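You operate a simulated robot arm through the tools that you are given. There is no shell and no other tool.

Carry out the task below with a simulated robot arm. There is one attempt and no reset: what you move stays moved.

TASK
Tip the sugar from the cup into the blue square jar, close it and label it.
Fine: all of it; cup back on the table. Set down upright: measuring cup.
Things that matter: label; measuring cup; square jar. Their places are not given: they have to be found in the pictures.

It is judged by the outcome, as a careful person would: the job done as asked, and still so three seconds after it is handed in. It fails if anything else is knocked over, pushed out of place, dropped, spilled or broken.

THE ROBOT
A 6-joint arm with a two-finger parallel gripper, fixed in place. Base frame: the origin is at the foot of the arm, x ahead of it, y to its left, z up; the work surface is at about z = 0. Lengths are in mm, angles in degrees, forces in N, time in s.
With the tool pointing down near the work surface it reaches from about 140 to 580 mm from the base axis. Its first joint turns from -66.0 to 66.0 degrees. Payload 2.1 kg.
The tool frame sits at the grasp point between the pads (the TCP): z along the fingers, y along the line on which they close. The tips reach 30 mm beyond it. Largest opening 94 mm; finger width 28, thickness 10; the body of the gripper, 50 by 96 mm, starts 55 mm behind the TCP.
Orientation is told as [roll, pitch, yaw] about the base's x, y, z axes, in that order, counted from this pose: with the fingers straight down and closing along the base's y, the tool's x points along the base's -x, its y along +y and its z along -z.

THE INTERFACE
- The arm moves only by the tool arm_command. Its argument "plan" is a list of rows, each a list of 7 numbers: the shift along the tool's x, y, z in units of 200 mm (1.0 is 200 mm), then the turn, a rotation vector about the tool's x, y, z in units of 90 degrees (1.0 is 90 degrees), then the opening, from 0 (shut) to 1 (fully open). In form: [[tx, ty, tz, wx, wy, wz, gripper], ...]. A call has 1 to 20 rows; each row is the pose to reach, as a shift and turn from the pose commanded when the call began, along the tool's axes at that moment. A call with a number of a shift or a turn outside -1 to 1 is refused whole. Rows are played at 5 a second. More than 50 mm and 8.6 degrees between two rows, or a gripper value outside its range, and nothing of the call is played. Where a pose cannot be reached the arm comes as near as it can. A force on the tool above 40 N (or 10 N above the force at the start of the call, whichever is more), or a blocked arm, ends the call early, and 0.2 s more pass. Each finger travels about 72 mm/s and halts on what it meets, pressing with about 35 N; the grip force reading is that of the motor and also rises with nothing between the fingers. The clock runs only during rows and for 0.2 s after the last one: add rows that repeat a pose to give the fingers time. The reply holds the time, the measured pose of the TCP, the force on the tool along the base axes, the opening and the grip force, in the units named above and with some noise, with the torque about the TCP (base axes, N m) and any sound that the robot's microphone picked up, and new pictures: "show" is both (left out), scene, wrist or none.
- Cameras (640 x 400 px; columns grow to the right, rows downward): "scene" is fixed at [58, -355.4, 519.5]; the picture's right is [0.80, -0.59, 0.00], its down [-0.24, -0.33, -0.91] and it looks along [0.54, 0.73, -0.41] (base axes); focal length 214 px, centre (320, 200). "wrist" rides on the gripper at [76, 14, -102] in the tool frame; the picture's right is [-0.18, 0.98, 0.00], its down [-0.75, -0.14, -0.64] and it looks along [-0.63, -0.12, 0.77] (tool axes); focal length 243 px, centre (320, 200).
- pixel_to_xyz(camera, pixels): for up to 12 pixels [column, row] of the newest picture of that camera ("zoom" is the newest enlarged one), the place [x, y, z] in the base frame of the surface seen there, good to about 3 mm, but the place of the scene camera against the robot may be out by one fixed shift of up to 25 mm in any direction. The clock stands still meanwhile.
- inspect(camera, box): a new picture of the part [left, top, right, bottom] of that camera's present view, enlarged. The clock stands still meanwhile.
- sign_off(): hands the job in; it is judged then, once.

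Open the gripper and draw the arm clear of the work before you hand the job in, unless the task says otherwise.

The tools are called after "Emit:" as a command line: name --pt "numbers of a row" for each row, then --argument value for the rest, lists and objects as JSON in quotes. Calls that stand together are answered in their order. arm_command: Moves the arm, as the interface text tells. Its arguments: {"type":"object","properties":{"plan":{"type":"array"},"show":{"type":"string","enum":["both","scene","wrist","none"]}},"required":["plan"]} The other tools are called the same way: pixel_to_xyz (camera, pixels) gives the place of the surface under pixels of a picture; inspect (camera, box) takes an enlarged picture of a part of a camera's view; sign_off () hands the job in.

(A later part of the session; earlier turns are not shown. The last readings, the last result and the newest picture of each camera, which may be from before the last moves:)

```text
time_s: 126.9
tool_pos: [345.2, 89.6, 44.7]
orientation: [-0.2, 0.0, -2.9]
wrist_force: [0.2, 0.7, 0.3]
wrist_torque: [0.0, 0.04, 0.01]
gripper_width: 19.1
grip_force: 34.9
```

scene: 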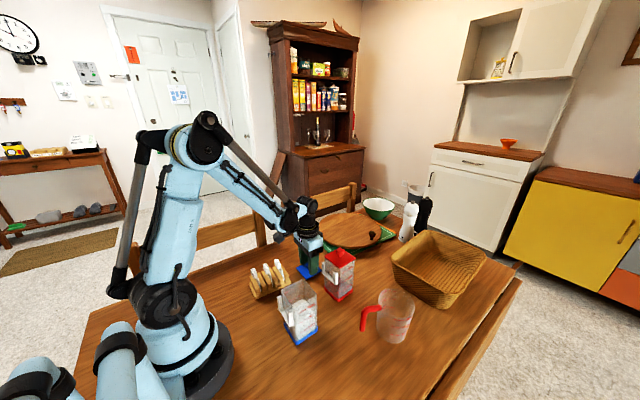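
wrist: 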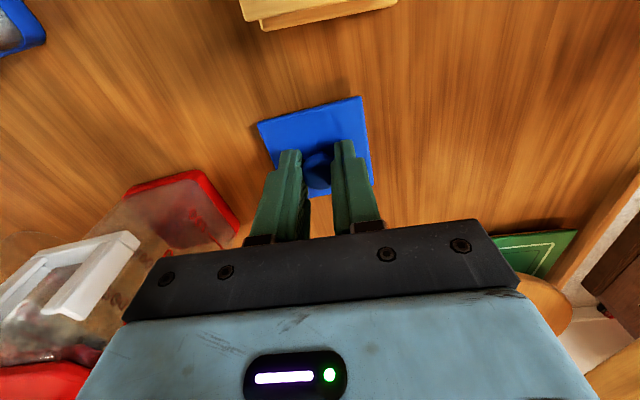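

Gripped (19.1 mm, 35 N). I lift 30 mm and verify the lid hangs level.

Emit:
arm_command --pt "0 0 -0.02 0 0 0 0" --pt "0 0 -0.05 0 0 0 0" --pt "0 0 -0.1 0 0 0 0" --pt "0 0 -0.15 0 0 0 0" --pt "0 0 -0.15 0 0 0 0"

Emit:
inspect --camera "scene" --box '[275, 225, 345, 290]'

```text
time_s: 128.1
tool_pos: [345.4, 90.2, 74.6]
orientation: [-0.4, 0.2, -2.8]
wrist_force: [0.3, -0.4, 0.7]
wrist_torque: [-0.04, 0.0, 0.03]
gripper_width: 18.2
grip_force: 34.8
```

scene: 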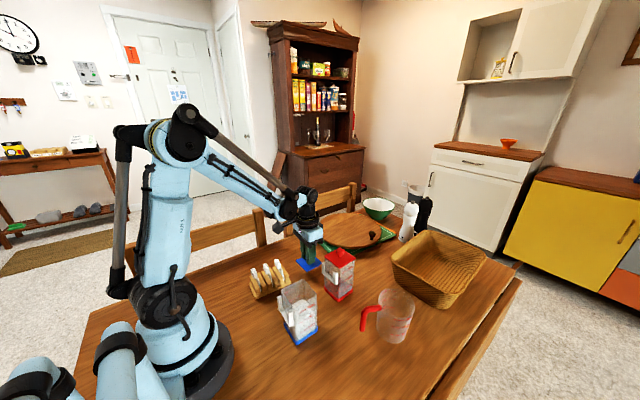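
wrist: 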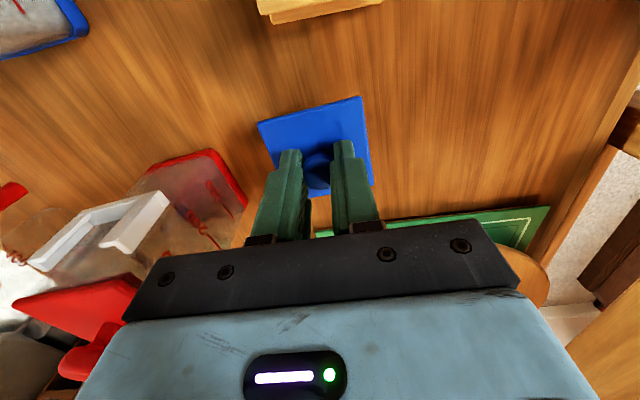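

```text
6.15 times, centred on (310, 258) of scene
```

zoom: 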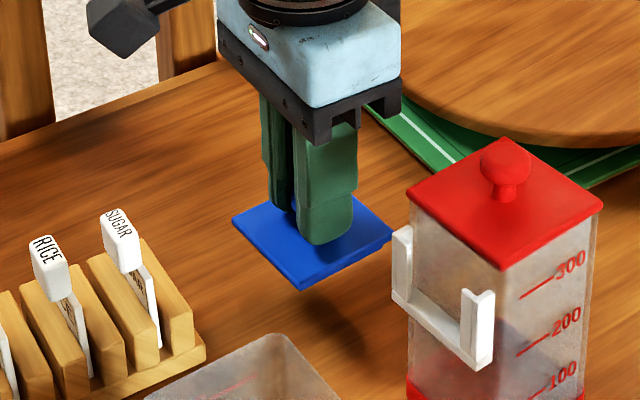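

The lid hangs level. I measure its corners relative to the gripper now, so it can be set on the jar squarely.

Emit:
inspect --camera "wrist" --box '[245, 85, 385, 205]'

Emit:
pixel_to_xyz --camera "wrist" --pixels '[[259, 125], [360, 99], [371, 186], [280, 165], [300, 125], [340, 115], [316, 183], [266, 140], [366, 150]]'

```text
3.33 times, centred on (315, 145) of wrist
```

zoom: 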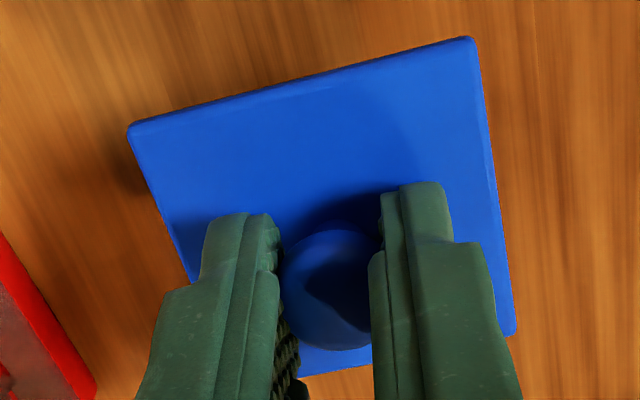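

```text
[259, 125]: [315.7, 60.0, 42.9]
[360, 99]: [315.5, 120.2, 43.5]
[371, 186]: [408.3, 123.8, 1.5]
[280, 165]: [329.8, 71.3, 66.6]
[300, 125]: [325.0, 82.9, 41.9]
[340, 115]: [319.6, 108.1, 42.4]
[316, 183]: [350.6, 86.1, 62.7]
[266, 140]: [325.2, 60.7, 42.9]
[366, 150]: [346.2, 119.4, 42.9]
```

Lid centre coincides with the TCP, and it is turned about +2.5° in the grip compared with before, so I'll place it with yaw ≈ −5.3°. I raise it and carry it to above the jar.

Emit:
arm_command --pt "0 0 -0.2 0 0 0 0" --pt "0 0 -0.4 0 0 0 0" --pt "0 0 -0.6 0 0 0 0" --pt "0 0 -0.8 0 0 0 0" --pt "0.116 -0.155 -0.85 0 0 0.006 0" --pt "0.231 -0.309 -0.85 0 0 0.012 0" --pt "0.347 -0.464 -0.85 0 0 0.018 0" --pt "0.462 -0.618 -0.85 0 0 0.024 0" --pt "0.578 -0.7726 -0.85 0 0 0.028 0" --pt "0.578 -0.7726 -0.7 0 0 0.028 0" --pt "0.578 -0.7726 -0.58 0 0 0.028 0" --pt "0.578 -0.7726 -0.58 0 0 0.028 0"

Emit:
inspect --camera "wrist" --box '[245, 40, 385, 205]'

Emit:
inspect --camera "scene" --box '[265, 240, 345, 350]'

```text
time_s: 130.7
tool_pos: [221.6, -58.4, 191.1]
orientation: [-0.4, 0.0, -5.3]
wrist_force: [-0.3, -0.7, -0.4]
wrist_torque: [0.0, 0.02, -0.01]
gripper_width: 18.1
grip_force: 34.7
```

scene: 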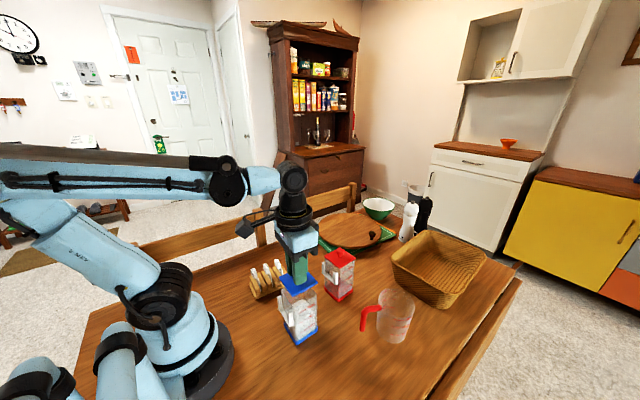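
wrist: 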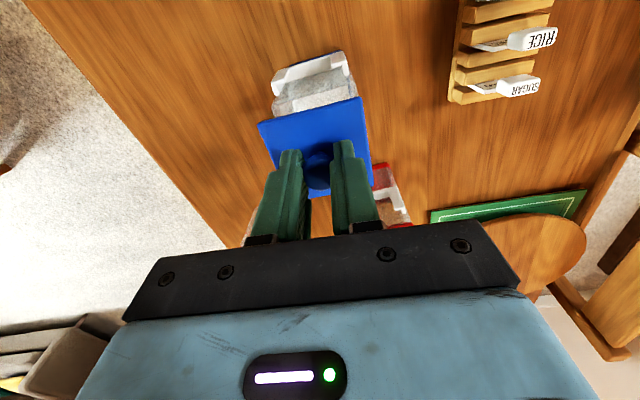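

```text
2.42 times, centred on (315, 122) of wrist
```

zoom: 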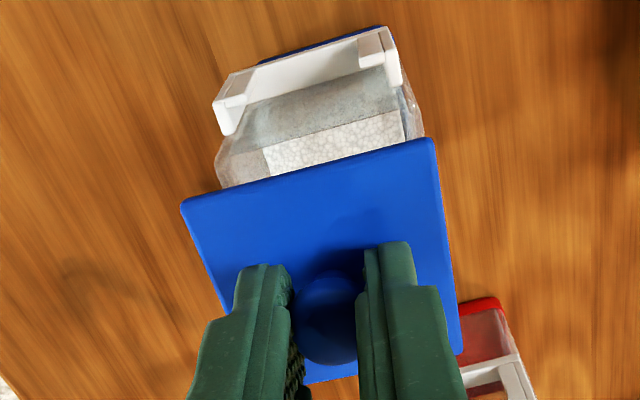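

```text
3.64 times, centred on (305, 295) of scene
```

zoom: 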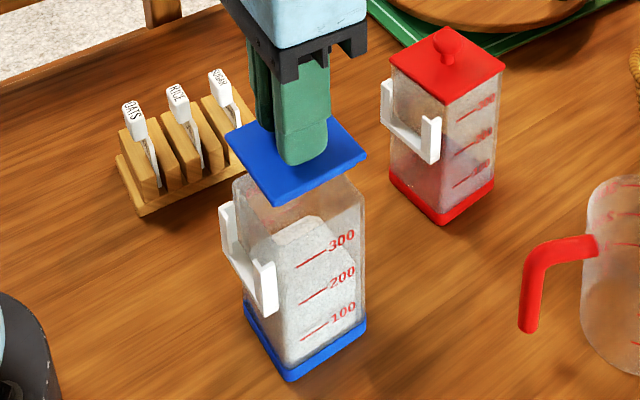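

The lid is parallel to the holder and centred over the jar. I lower to just above the rim (TCP z≈165), then check.

Emit:
arm_command --pt "0 0 0.05 0 0 0 0" --pt "0 0 0.1 0 0 0 0" --pt "0 0 0.13 0 0 0 0" --pt "0 0 0.13 0 0 0 0"

Emit:
inspect --camera "scene" --box '[270, 260, 335, 350]'

Emit:
inspect --camera "wrist" --box '[245, 40, 385, 205]'

```text
time_s: 131.7
tool_pos: [222.4, -59.4, 165.3]
orientation: [-0.2, -0.1, -5.3]
wrist_force: [0.1, 0.7, 0.7]
wrist_torque: [-0.01, -0.01, 0.0]
gripper_width: 18.0
grip_force: 34.6
```

scene: 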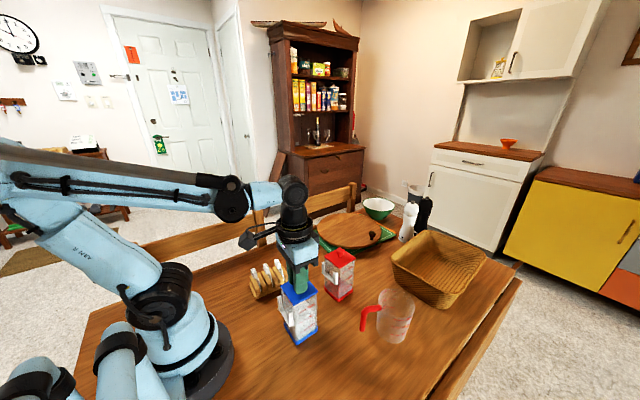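
wrist: 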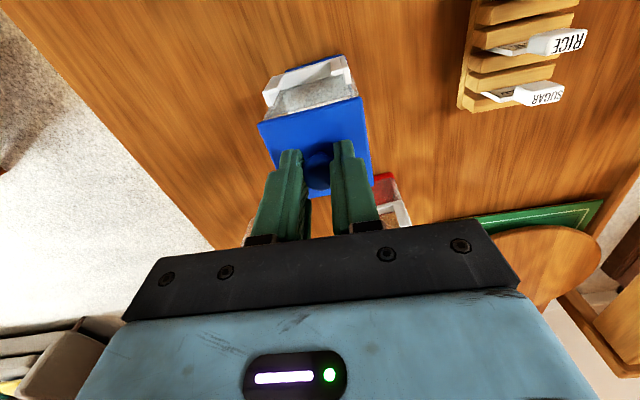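

```text
4.44 times, centred on (302, 305) of scene
```

zoom: 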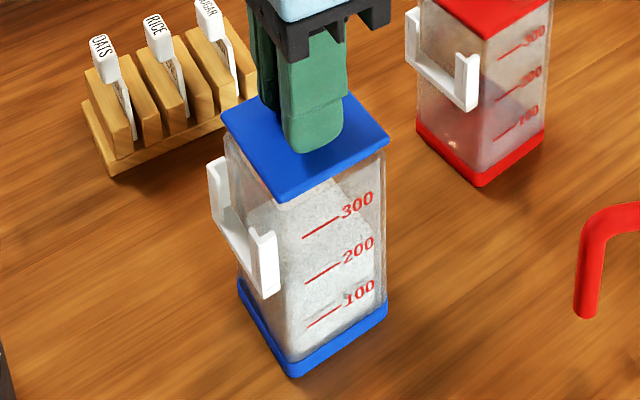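

```text
2.42 times, centred on (315, 122) of wrist
```

zoom: 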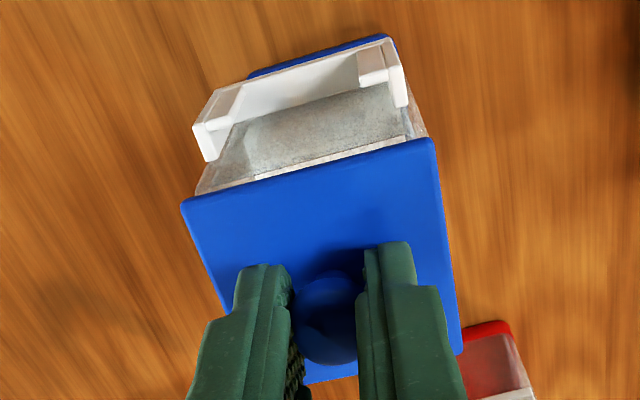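

Alignment in y is within ~0.5 mm. I lower slowly onto the rim in 1.5 mm steps, watching force and sound.

Emit:
arm_command --pt "0 0 0.0075 0 0 0 0" --pt "0 0 0.015 0 0 0 0" --pt "0 0 0.0225 0 0 0 0" --pt "0 0 0.03 0 0 0 0" --pt "0 0 0.0375 0 0 0 0" --show "none"

```text
time_s: 132.9
tool_pos: [222.7, -58.2, 157.2]
orientation: [-0.3, 0.0, -5.3]
wrist_force: [0.9, -0.4, 0.0]
wrist_torque: [0.01, 0.04, 0.02]
gripper_width: 18.3
grip_force: 34.6
```

No resistance at 157, so the plug has entered the mouth. I continue in 0.7 mm steps.

Emit:
arm_command --pt "0 0 0.0035 0 0 0 0" --pt "0 0 0.007 0 0 0 0" --pt "0 0 0.0105 0 0 0 0" --show "none"

```text
time_s: 133.7
tool_pos: [222.9, -57.9, 157.3]
orientation: [-0.3, 0.3, -5.3]
wrist_force: [-7.6, -3.9, 33.3]
wrist_torque: [-0.04, 0.19, -0.06]
gripper_width: 17.7
grip_force: 35.3
heard: snap
```

A "snap" was heard with 33 N contact — the lid seems to have clicked on. I look closely before releasing.

Emit:
inspect --camera "scene" --box '[275, 265, 335, 350]'

Emit:
pixel_to_xyz --camera "wrist" --pixels '[[290, 135], [340, 120], [262, 127], [358, 102], [280, 150], [362, 140]]'

```text
4.71 times, centred on (305, 308) of scene
```

zoom: 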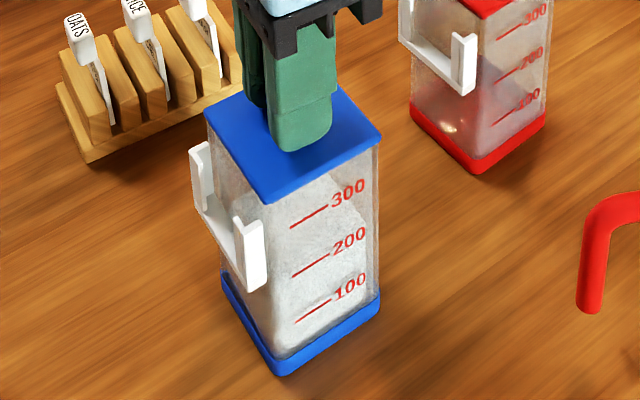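

```text
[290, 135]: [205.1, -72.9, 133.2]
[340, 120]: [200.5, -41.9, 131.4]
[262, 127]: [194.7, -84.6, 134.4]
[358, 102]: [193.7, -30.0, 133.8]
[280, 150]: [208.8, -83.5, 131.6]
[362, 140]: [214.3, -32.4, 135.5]
```

The lid looks seated flush. I take fresh pictures while opening the fingers.

Emit:
arm_command --pt "0 0 -0.006 0 0 0 0" --pt "0 0 -0.006 0 0 0 0.15" --pt "0 0 -0.006 0 0 0 0.3" --pt "0 0 -0.006 0 0 0 0.5" --pt "0 0 -0.006 0 0 0 0.5"

Emit:
pixel_to_xyz --camera "wrist" --pixels '[[300, 135], [335, 125], [265, 127], [358, 105], [345, 185], [295, 192], [322, 175]]'

Emit:
inspect --camera "scene" --box '[275, 265, 335, 350]'

```text
time_s: 134.9
tool_pos: [222.8, -57.9, 157.4]
orientation: [-0.3, 0.0, -5.2]
wrist_force: [-0.5, 0.0, -0.8]
wrist_torque: [-0.01, -0.04, 0.0]
gripper_width: 47.1
grip_force: 0.0
```

scene: 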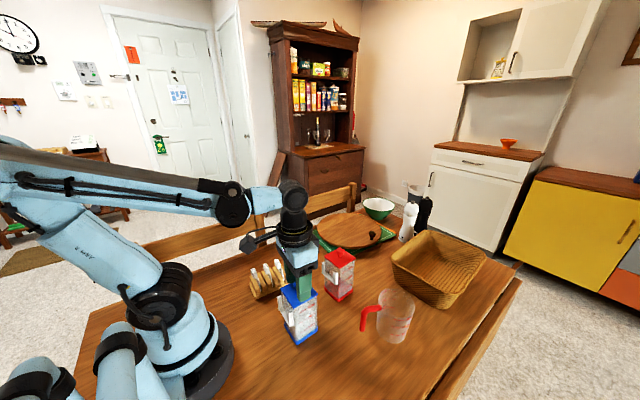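
wrist: 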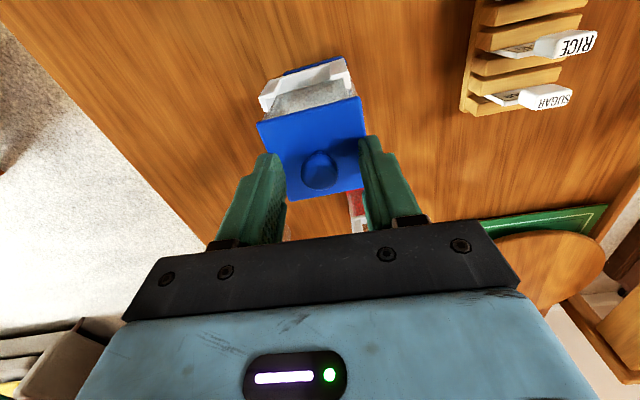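

```text
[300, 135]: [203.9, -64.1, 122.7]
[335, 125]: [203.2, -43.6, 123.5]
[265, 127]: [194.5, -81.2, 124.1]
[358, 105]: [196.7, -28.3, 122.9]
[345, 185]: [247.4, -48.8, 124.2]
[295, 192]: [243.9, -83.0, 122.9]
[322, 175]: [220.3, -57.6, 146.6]
```

```text
4.71 times, centred on (305, 308) of scene
```

zoom: 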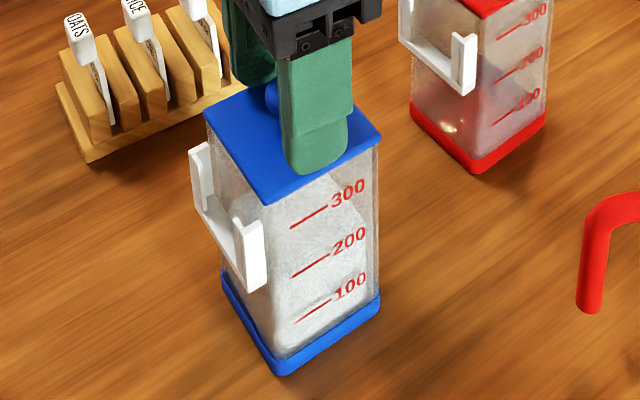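

The lid top reads z≈123.5 all round — fully seated and snapped. Now the label: I rise and move over the rack to measure it.

Emit:
arm_command --pt "0 0 -0.15 0 0 0 0.5" --pt "0 0 -0.35 0 0 0 0.6" --pt "-0.01 0.12 -0.475 0 0 -0.01 0.8" --pt "-0.025 0.29 -0.475 0 0 -0.025 1" --pt "-0.045 0.47 -0.475 0 0 -0.04 1" --pt "-0.06 0.65 -0.475 0 0 -0.05 1" --pt "-0.0755 0.8105 -0.475 0 0 -0.059 1" --pt "-0.0755 0.8105 -0.475 0 0 -0.059 1"

Emit:
inspect --camera "wrist" --box '[270, 10, 390, 120]'

```text
time_s: 136.7
tool_pos: [252.0, 104.7, 248.5]
orientation: [-0.3, 0.1, -0.1]
wrist_force: [0.0, -0.2, 1.0]
wrist_torque: [-0.02, 0.03, -0.01]
gripper_width: 93.9
grip_force: 0.1
```

scene: 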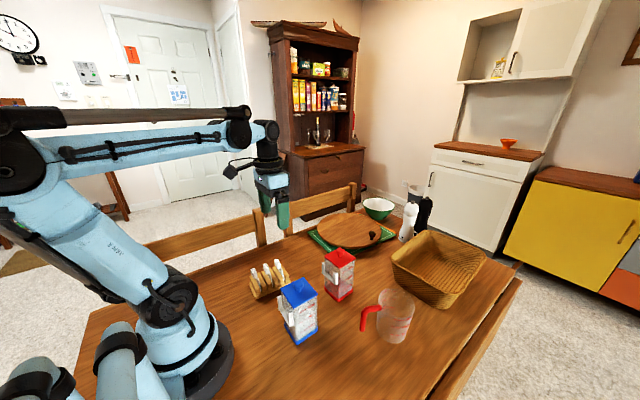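
wrist: 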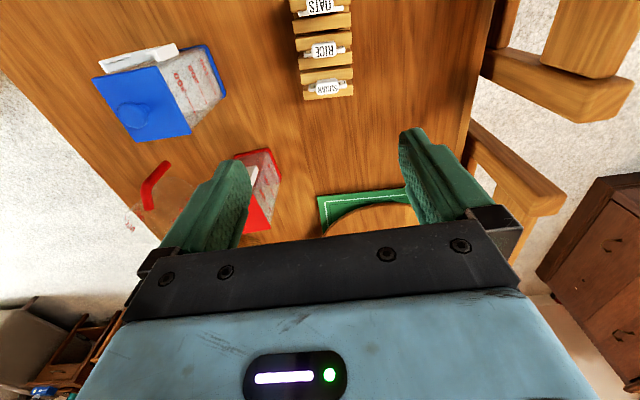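

```text
3.64 times, centred on (330, 65) of wrist
```

zoom: 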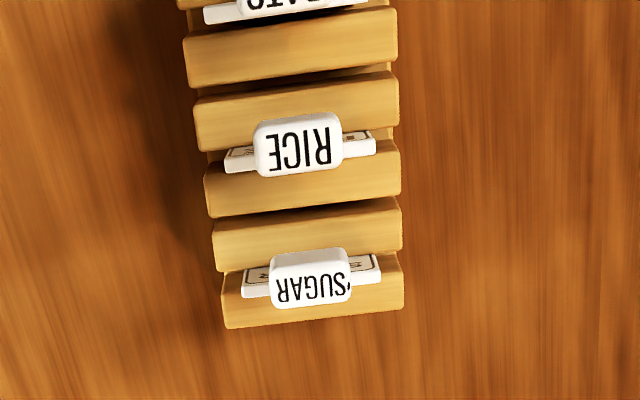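

I measure the SUGAR label's head and plate, and the rack tops.

Emit:
pixel_to_xyz --camera "zoom" --pixels '[[310, 290], [280, 292], [345, 286], [310, 265], [248, 290], [258, 275], [375, 278], [362, 262], [300, 235], [250, 310], [390, 300], [300, 152]]'

Emit:
inspect --camera "scene" --box '[245, 250, 300, 300]'

```text
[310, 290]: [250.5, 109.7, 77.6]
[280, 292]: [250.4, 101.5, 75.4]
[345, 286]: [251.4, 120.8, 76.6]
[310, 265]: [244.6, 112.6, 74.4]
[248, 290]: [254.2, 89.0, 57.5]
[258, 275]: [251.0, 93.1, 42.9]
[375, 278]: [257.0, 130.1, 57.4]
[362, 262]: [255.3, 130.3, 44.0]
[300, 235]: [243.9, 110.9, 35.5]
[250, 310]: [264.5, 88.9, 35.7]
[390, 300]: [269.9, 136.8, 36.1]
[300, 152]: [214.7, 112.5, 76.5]
```

```text
8.00 times, centred on (272, 275) of scene
```

zoom: 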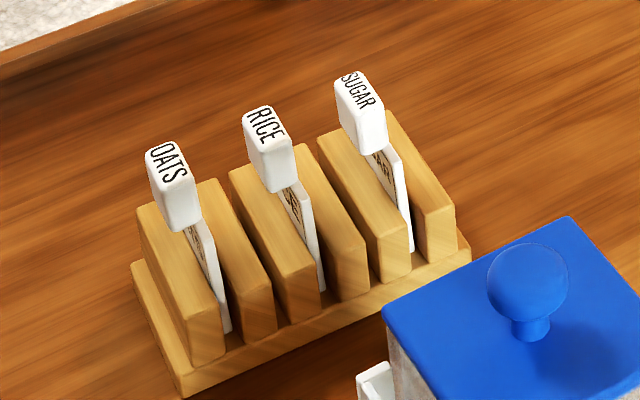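

The labels lean a little in their slots (scene zoom). I turn the gripper to yaw ≈84.5° (fingers closing across the label's thickness) and come lower to see the label edge-on.

Emit:
arm_command --pt "0 0 0.03 0 0 -0.09 1" --pt "0 0 0.06 0 0 -0.18 0.9" --pt "0 0 0.09 0 0 -0.27 0.8" --pt "0 0 0.12 0 0 -0.36 0.7" --pt "0 0 0.15 0 0 -0.45 0.6" --pt "0 0 0.18 0 0 -0.54 0.5" --pt "0 0 0.21 0 0 -0.63 0.4" --pt "0 0 0.24 0 0 -0.72 0.35" --pt "0 0 0.27 0 0 -0.81 0.3" --pt "0 0 0.3 0 0 -0.9 0.3" --pt "0 0 0.3 0 0 -0.939 0.3" --pt "0 0 0.3 0 0 -0.939 0.3"

Emit:
inspect --camera "wrist" --box '[260, 30, 400, 170]'

```text
time_s: 139.3
tool_pos: [253.2, 101.3, 192.4]
orientation: [0.0, 0.3, 84.6]
wrist_force: [-0.6, 0.1, -0.1]
wrist_torque: [0.02, 0.03, 0.05]
gripper_width: 28.4
grip_force: 0.1
```

scene: 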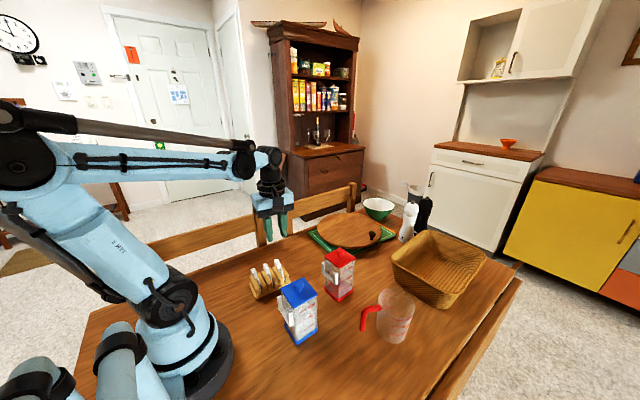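
wrist: 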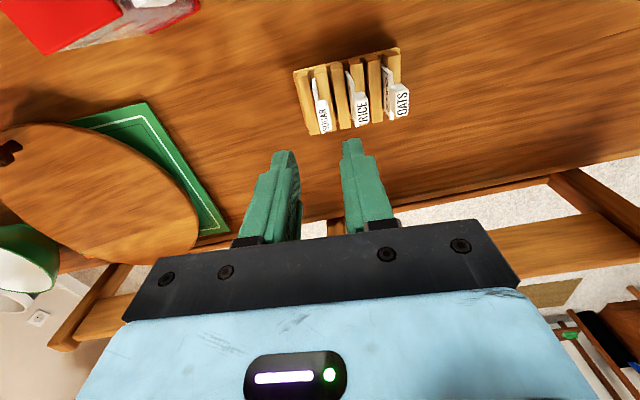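

```text
2.86 times, centred on (330, 100) of wrist
```

zoom: 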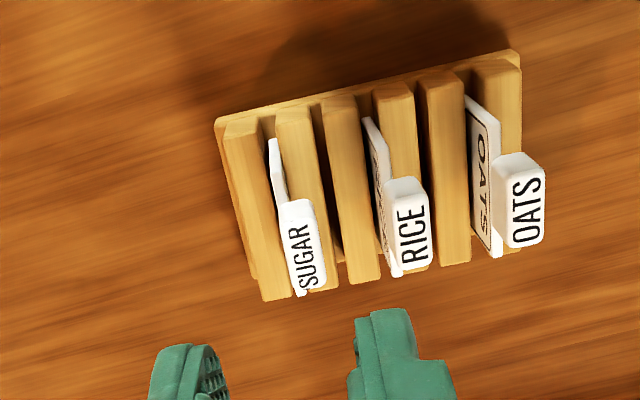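

I zoom further on the SUGAR label in this edge-on view.

Emit:
inspect --camera "wrist" --box '[295, 65, 365, 140]'

Emit:
pixel_to_xyz --camera "zoom" --pixels '[[200, 150], [210, 230], [250, 300], [280, 340], [230, 350], [290, 270], [260, 200], [310, 330], [190, 110], [215, 330], [320, 100], [140, 200]]'

```text
5.33 times, centred on (330, 102) of wrist
```

zoom: 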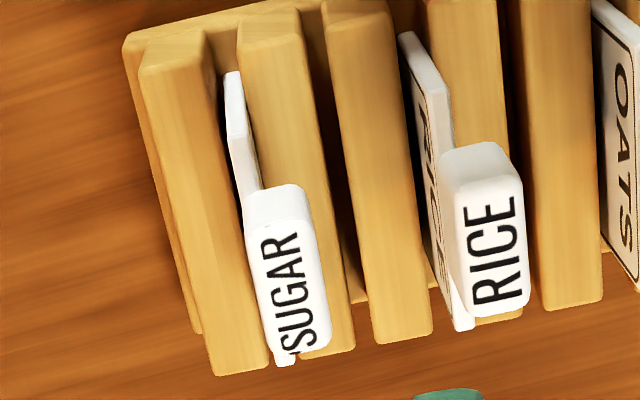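

```text
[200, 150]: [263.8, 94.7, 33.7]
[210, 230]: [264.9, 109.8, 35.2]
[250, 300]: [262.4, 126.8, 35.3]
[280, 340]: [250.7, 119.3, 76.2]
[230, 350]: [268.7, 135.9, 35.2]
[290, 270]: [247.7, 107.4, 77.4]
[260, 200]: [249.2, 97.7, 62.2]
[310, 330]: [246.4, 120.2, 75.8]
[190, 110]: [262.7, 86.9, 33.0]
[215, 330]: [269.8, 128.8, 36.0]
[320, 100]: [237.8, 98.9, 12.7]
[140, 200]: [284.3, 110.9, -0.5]
```

I measure the head's top-face corners more precisely.

Emit:
pixel_to_xyz --camera "zoom" --pixels '[[255, 236], [308, 226], [278, 350], [325, 338], [290, 285], [258, 195], [300, 190], [232, 80], [238, 135], [455, 200], [510, 175], [520, 300]]'

```text
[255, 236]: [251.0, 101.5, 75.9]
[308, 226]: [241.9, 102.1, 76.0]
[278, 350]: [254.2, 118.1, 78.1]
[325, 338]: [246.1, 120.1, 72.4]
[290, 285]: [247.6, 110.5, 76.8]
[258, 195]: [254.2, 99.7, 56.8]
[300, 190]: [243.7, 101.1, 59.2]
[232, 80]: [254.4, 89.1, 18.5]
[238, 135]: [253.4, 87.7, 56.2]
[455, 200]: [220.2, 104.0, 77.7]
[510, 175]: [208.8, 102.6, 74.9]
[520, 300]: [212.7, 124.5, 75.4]
```

The head centre is ≈(250.5,110.5), top z≈76.5; the plate sits about 4 mm behind it (towards +x). I move above the label and lower to z≈112 with a 28 mm opening, then check.

Emit:
arm_command --pt "-0.0445 0.0178 0.1 0 0 0 0.3" --pt "-0.0445 0.0178 0.2 0 0 0 0.3" --pt "-0.0445 0.0178 0.3 0 0 0 0.3" --pt "-0.0445 0.0178 0.38 0 0 0 0.3" --pt "-0.0445 0.0178 0.4 0 0 0 0.3"

Emit:
inspect --camera "wrist" --box '[250, 80, 400, 230]'

```text
time_s: 140.5
tool_pos: [250.0, 113.0, 109.6]
orientation: [0.0, 0.3, 84.5]
wrist_force: [-0.4, -0.2, 0.2]
wrist_torque: [-0.01, 0.0, 0.0]
gripper_width: 28.3
grip_force: 0.1
```

scene: 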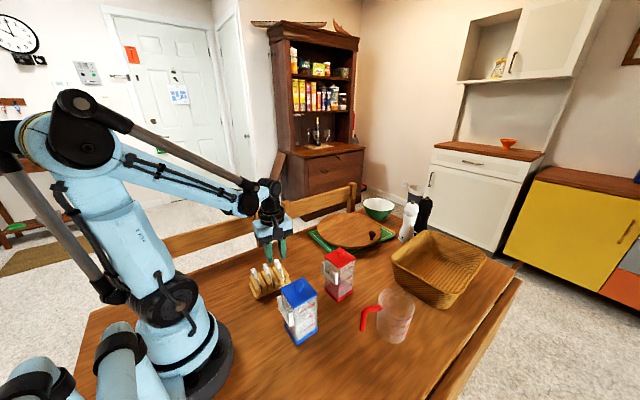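
wrist: 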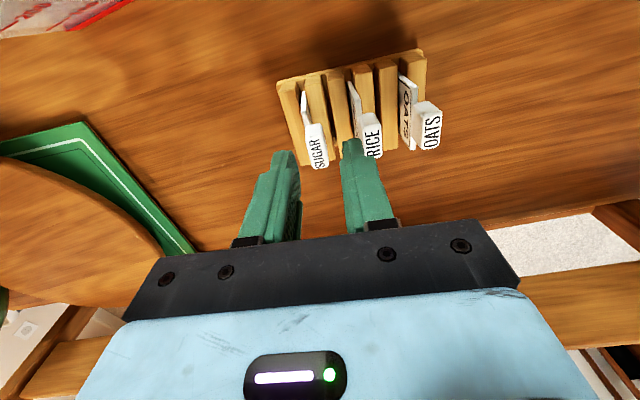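

```text
2.67 times, centred on (325, 155) of wrist
```

zoom: 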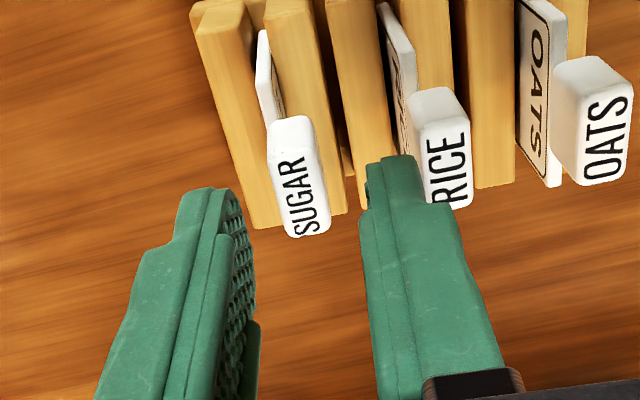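

The SUGAR head lies midway between the pads (≈301 vs 302 in the zoom) and the −x finger clears the RICE head. I shift 2 mm in −y and lower to z≈92.

Emit:
arm_command --pt "0.01 0 0.02 0 0 0 0.3" --pt "0.01 0 0.05 0 0 0 0.3" --pt "0.01 0 0.08 0 0 0 0.3" --pt "0.01 0 0.088 0 0 0 0.3" --pt "0.01 0 0.088 0 0 0 0.3"

Emit:
inspect --camera "wrist" --box '[250, 80, 400, 230]'

Emit:
inspect --camera "scene" --box '[235, 235, 305, 305]'

```text
time_s: 141.7
tool_pos: [248.3, 110.5, 92.2]
orientation: [0.1, 0.4, 84.6]
wrist_force: [0.0, 0.6, 0.6]
wrist_torque: [-0.02, 0.03, 0.01]
gripper_width: 28.2
grip_force: 0.1
```

scene: 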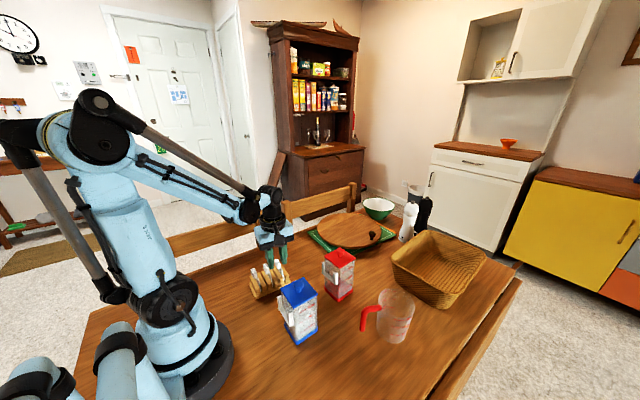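
wrist: 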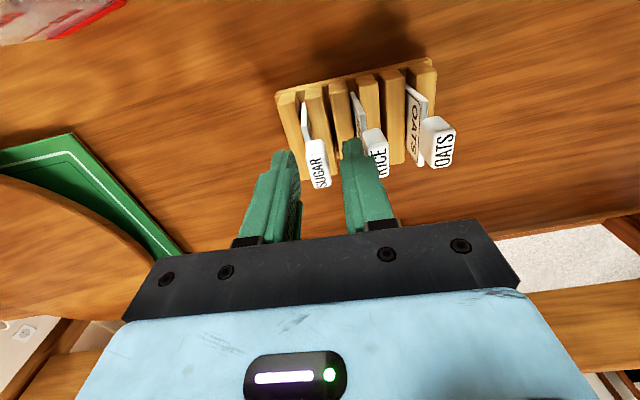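

```text
2.67 times, centred on (325, 155) of wrist
```

zoom: 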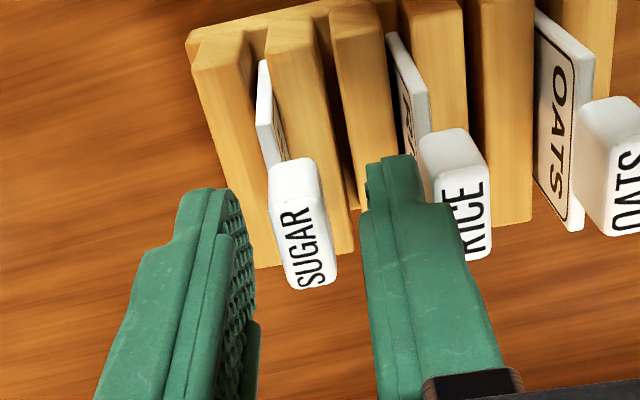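

```text
5.71 times, centred on (270, 270) of scene
```

zoom: 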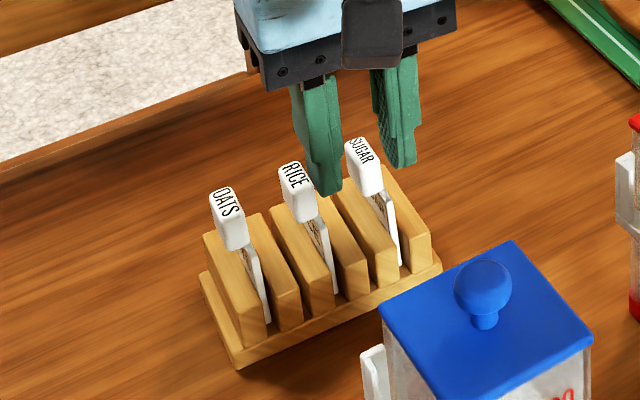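

Both pads straddle the SUGAR head with clearance to the RICE head. I close gently.

Emit:
arm_command --pt "0 0 0 0 0 0 0.24" --pt "0 0 0 0 0 0 0.18" --pt "0 0 0 0 0 0 0.12" --pt "0 0 0 0 0 0 0.06" --pt "0 0 0 0 0 0 0" --pt "0 0 0 0 0 0 0"

Emit:
inspect --camera "wrist" --box '[250, 80, 400, 230]'

Emit:
inspect --camera "scene" --box '[235, 235, 305, 305]'

```text
time_s: 143.1
tool_pos: [250.3, 110.5, 93.6]
orientation: [0.0, 0.3, 84.5]
wrist_force: [1.2, -0.2, 0.5]
wrist_torque: [-0.01, -0.07, 0.04]
gripper_width: 10.0
grip_force: 34.8
```

scene: 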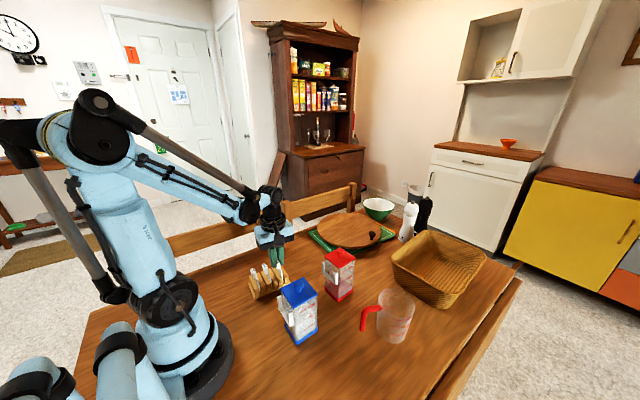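
wrist: 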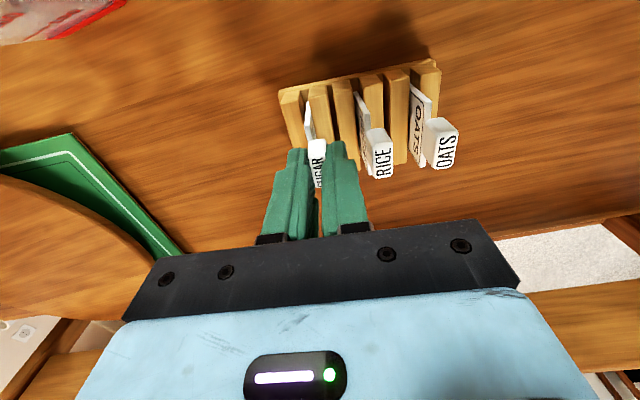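

```text
2.67 times, centred on (325, 155) of wrist
```

zoom: 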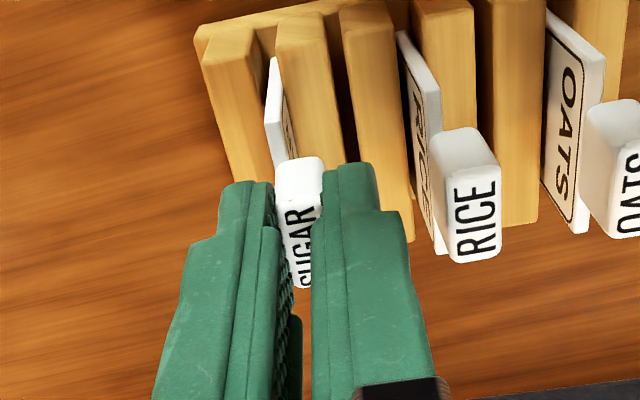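

```text
5.71 times, centred on (270, 270) of scene
```

zoom: 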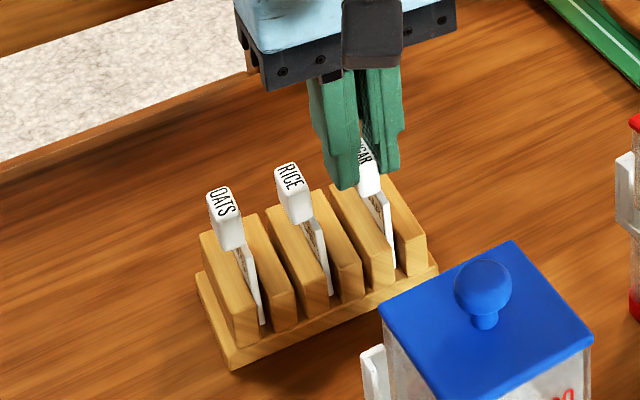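

Gripped at 10 mm; the rack shifted barely (~1 mm). I lift slowly 12 mm and check that only the label rises.

Emit:
arm_command --pt "0 0 -0.01 0 0 0 0" --pt "0 0 -0.02 0 0 0 0" --pt "0 0 -0.035 0 0 0 0" --pt "0 0 -0.06 0 0 0 0" --pt "0 0 -0.06 0 0 0 0"

Emit:
inspect --camera "scene" --box '[235, 235, 305, 305]'

```text
time_s: 144.3
tool_pos: [249.9, 109.3, 106.1]
orientation: [-0.1, 0.3, 84.4]
wrist_force: [-0.5, 0.1, 0.6]
wrist_torque: [0.01, -0.03, 0.0]
gripper_width: 9.9
grip_force: 35.6
```

scene: 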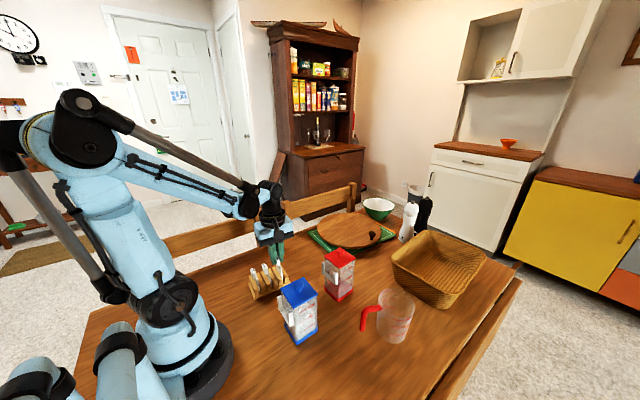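
wrist: 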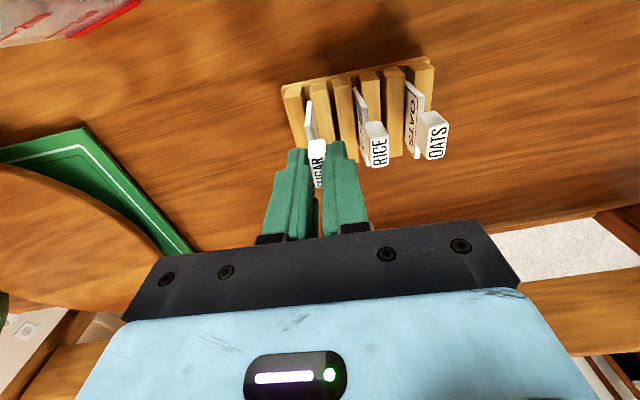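

```text
5.71 times, centred on (270, 270) of scene
```

zoom: 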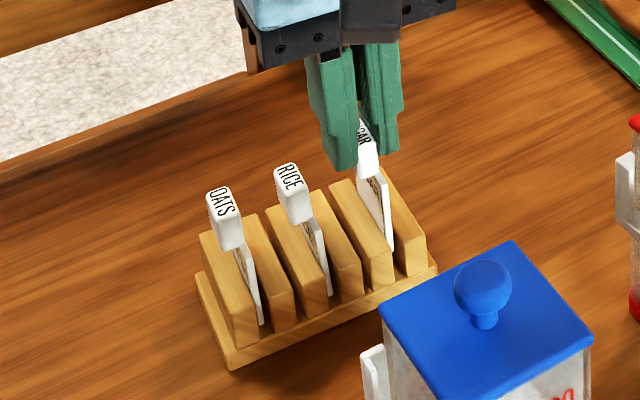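

Only the label rises; rack stays. I lift it fully clear to z≈230.

Emit:
arm_command --pt "0 0 -0.06 0 0 0 0" --pt "0 0 -0.13 0 0 0 0" --pt "0 0 -0.22 0 0 0 0" --pt "0 0 -0.34 0 0 0 0" --pt "0 0 -0.48 0 0 0 0" --pt "0 0 -0.62 0 0 0 0" --pt "0 0 -0.62 0 0 0 0"

Emit:
inspect --camera "wrist" --box '[250, 80, 400, 230]'

Emit:
inspect --camera "scene" --box '[235, 190, 335, 310]'

```text
time_s: 145.9
tool_pos: [251.4, 110.0, 231.8]
orientation: [0.0, 0.3, 84.4]
wrist_force: [0.1, 0.8, -0.6]
wrist_torque: [0.02, 0.0, 0.01]
gripper_width: 9.9
grip_force: 35.1
```

scene: 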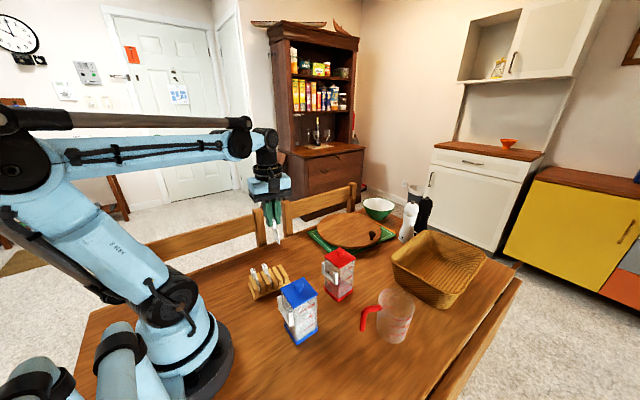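
wrist: 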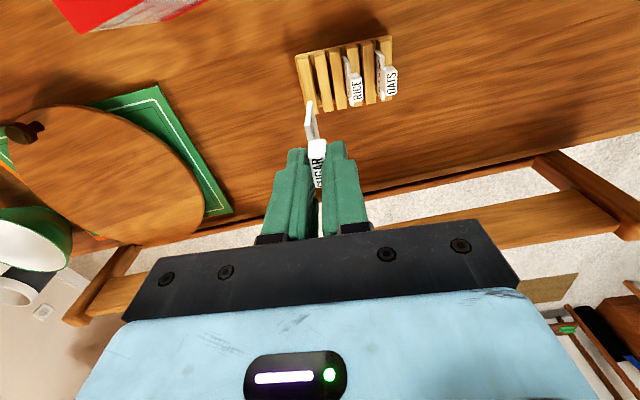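

```text
2.67 times, centred on (325, 155) of wrist
```

zoom: 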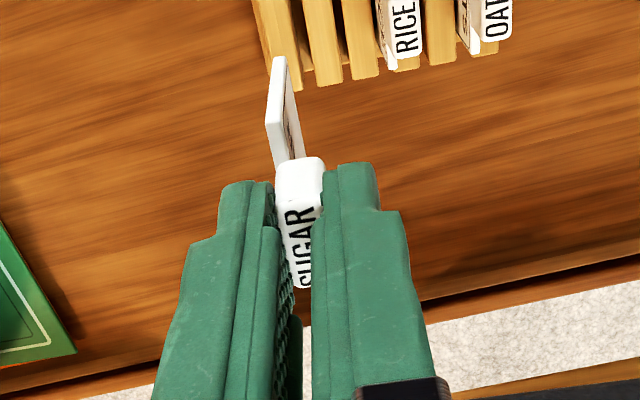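

```text
3.33 times, centred on (285, 250) of scene
```

zoom: 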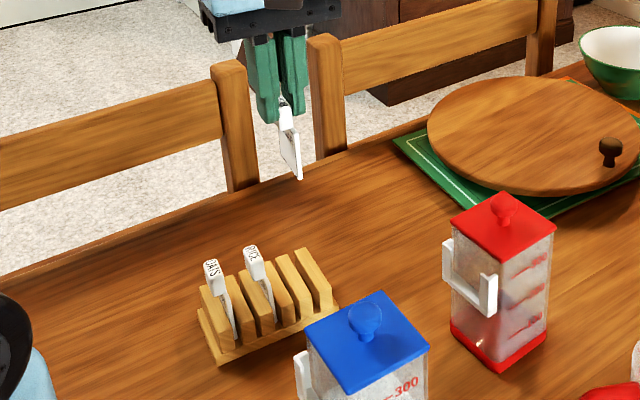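

The label is held. I zoom in on it to measure the plate's corners relative to the gripper.

Emit:
inspect --camera "scene" --box '[260, 210, 295, 250]'

Emit:
inspect --camera "wrist" --box '[290, 85, 345, 160]'

```text
10.00 times, centred on (278, 230) of scene
```

zoom: 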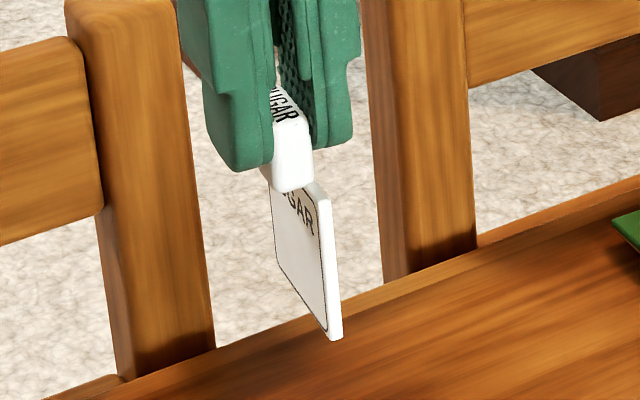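

```text
5.33 times, centred on (318, 122) of wrist
```

zoom: 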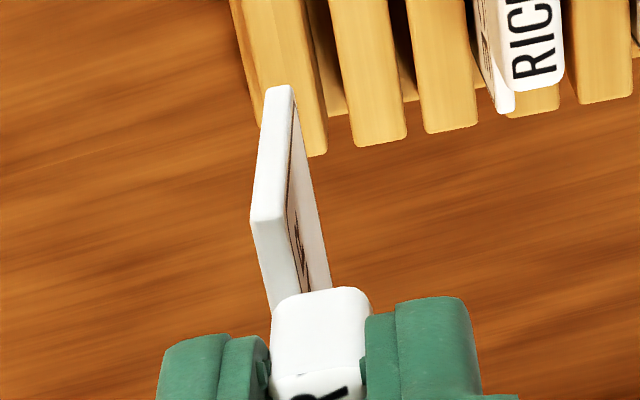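

From the edge-on view the plate is parallel to the tool axis and about 3 mm to the +x side of the TCP, its bottom ≈76 mm below. I carry it to above the holder at TCP (185,−57.5,231), yaw 88.5°.

Emit:
arm_command --pt "0.12 0.035 0 0 0 -0.006 0" --pt "0.28 0.08 0 0 0 -0.014 0" --pt "0.44 0.126 0 0 0 -0.022 0" --pt "0.6 0.172 0 0 0 -0.03 0" --pt "0.75 0.215 0 0 0 -0.04 0" --pt "0.866 0.2487 0 0 0 -0.0456 0" --pt "0.866 0.2487 0 0 0 -0.0456 0"

Emit:
inspect --camera "wrist" --box '[260, 40, 400, 180]'

Emit:
inspect --camera "scene" --box '[255, 230, 325, 330]'

```text
time_s: 147.5
tool_pos: [182.1, -59.8, 233.1]
orientation: [0.1, 0.3, 88.6]
wrist_force: [0.3, -0.2, 0.5]
wrist_torque: [0.0, 0.0, -0.03]
gripper_width: 10.0
grip_force: 35.1
```

scene: 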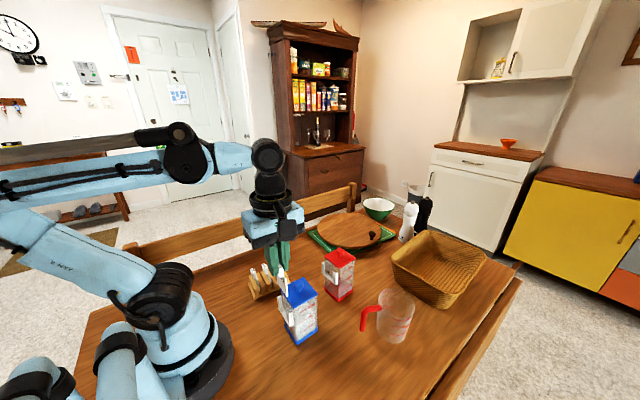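
wrist: 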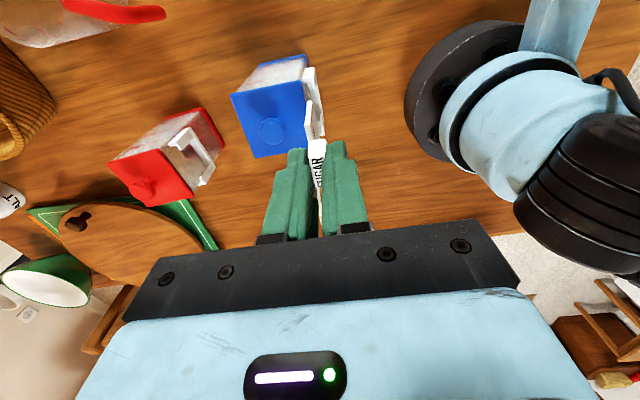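

```text
2.86 times, centred on (330, 110) of wrist
```

zoom: 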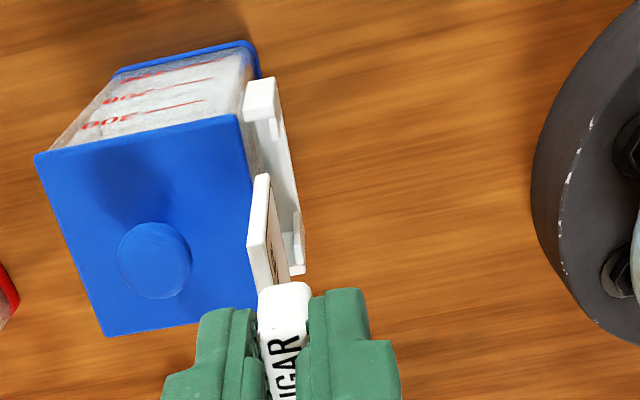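

```text
4.00 times, centred on (290, 280) of scene
```

zoom: 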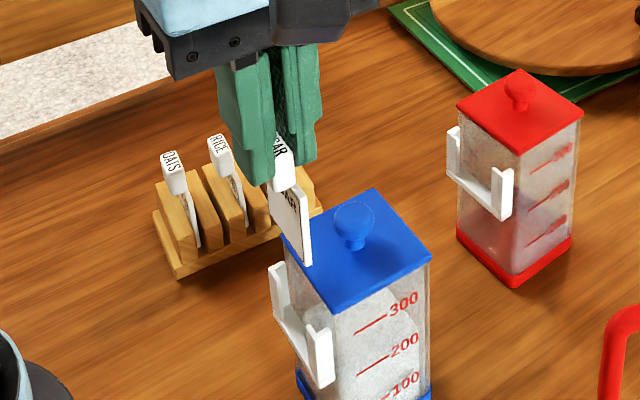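

Excellent edge-on view of the holder beside the lid. I zoom in on the holder and plate in both cameras.

Emit:
inspect --camera "wrist" --box '[290, 60, 345, 145]'

Emit:
inspect --camera "scene" --box '[272, 270, 308, 330]'

```text
4.71 times, centred on (318, 102) of wrist
```

zoom: 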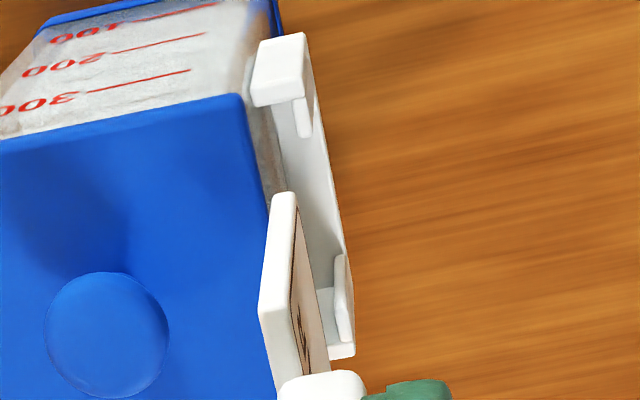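

```text
6.67 times, centred on (290, 300) of scene
```

zoom: 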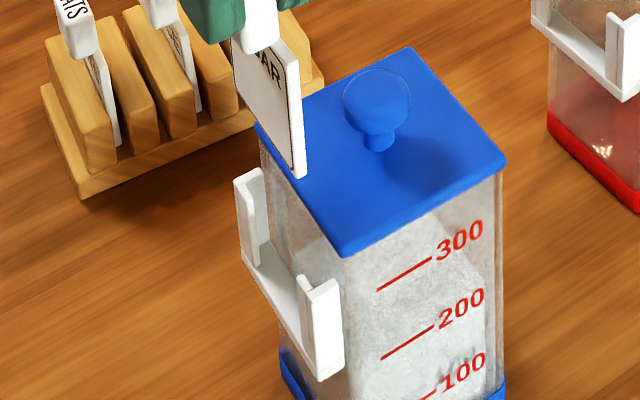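

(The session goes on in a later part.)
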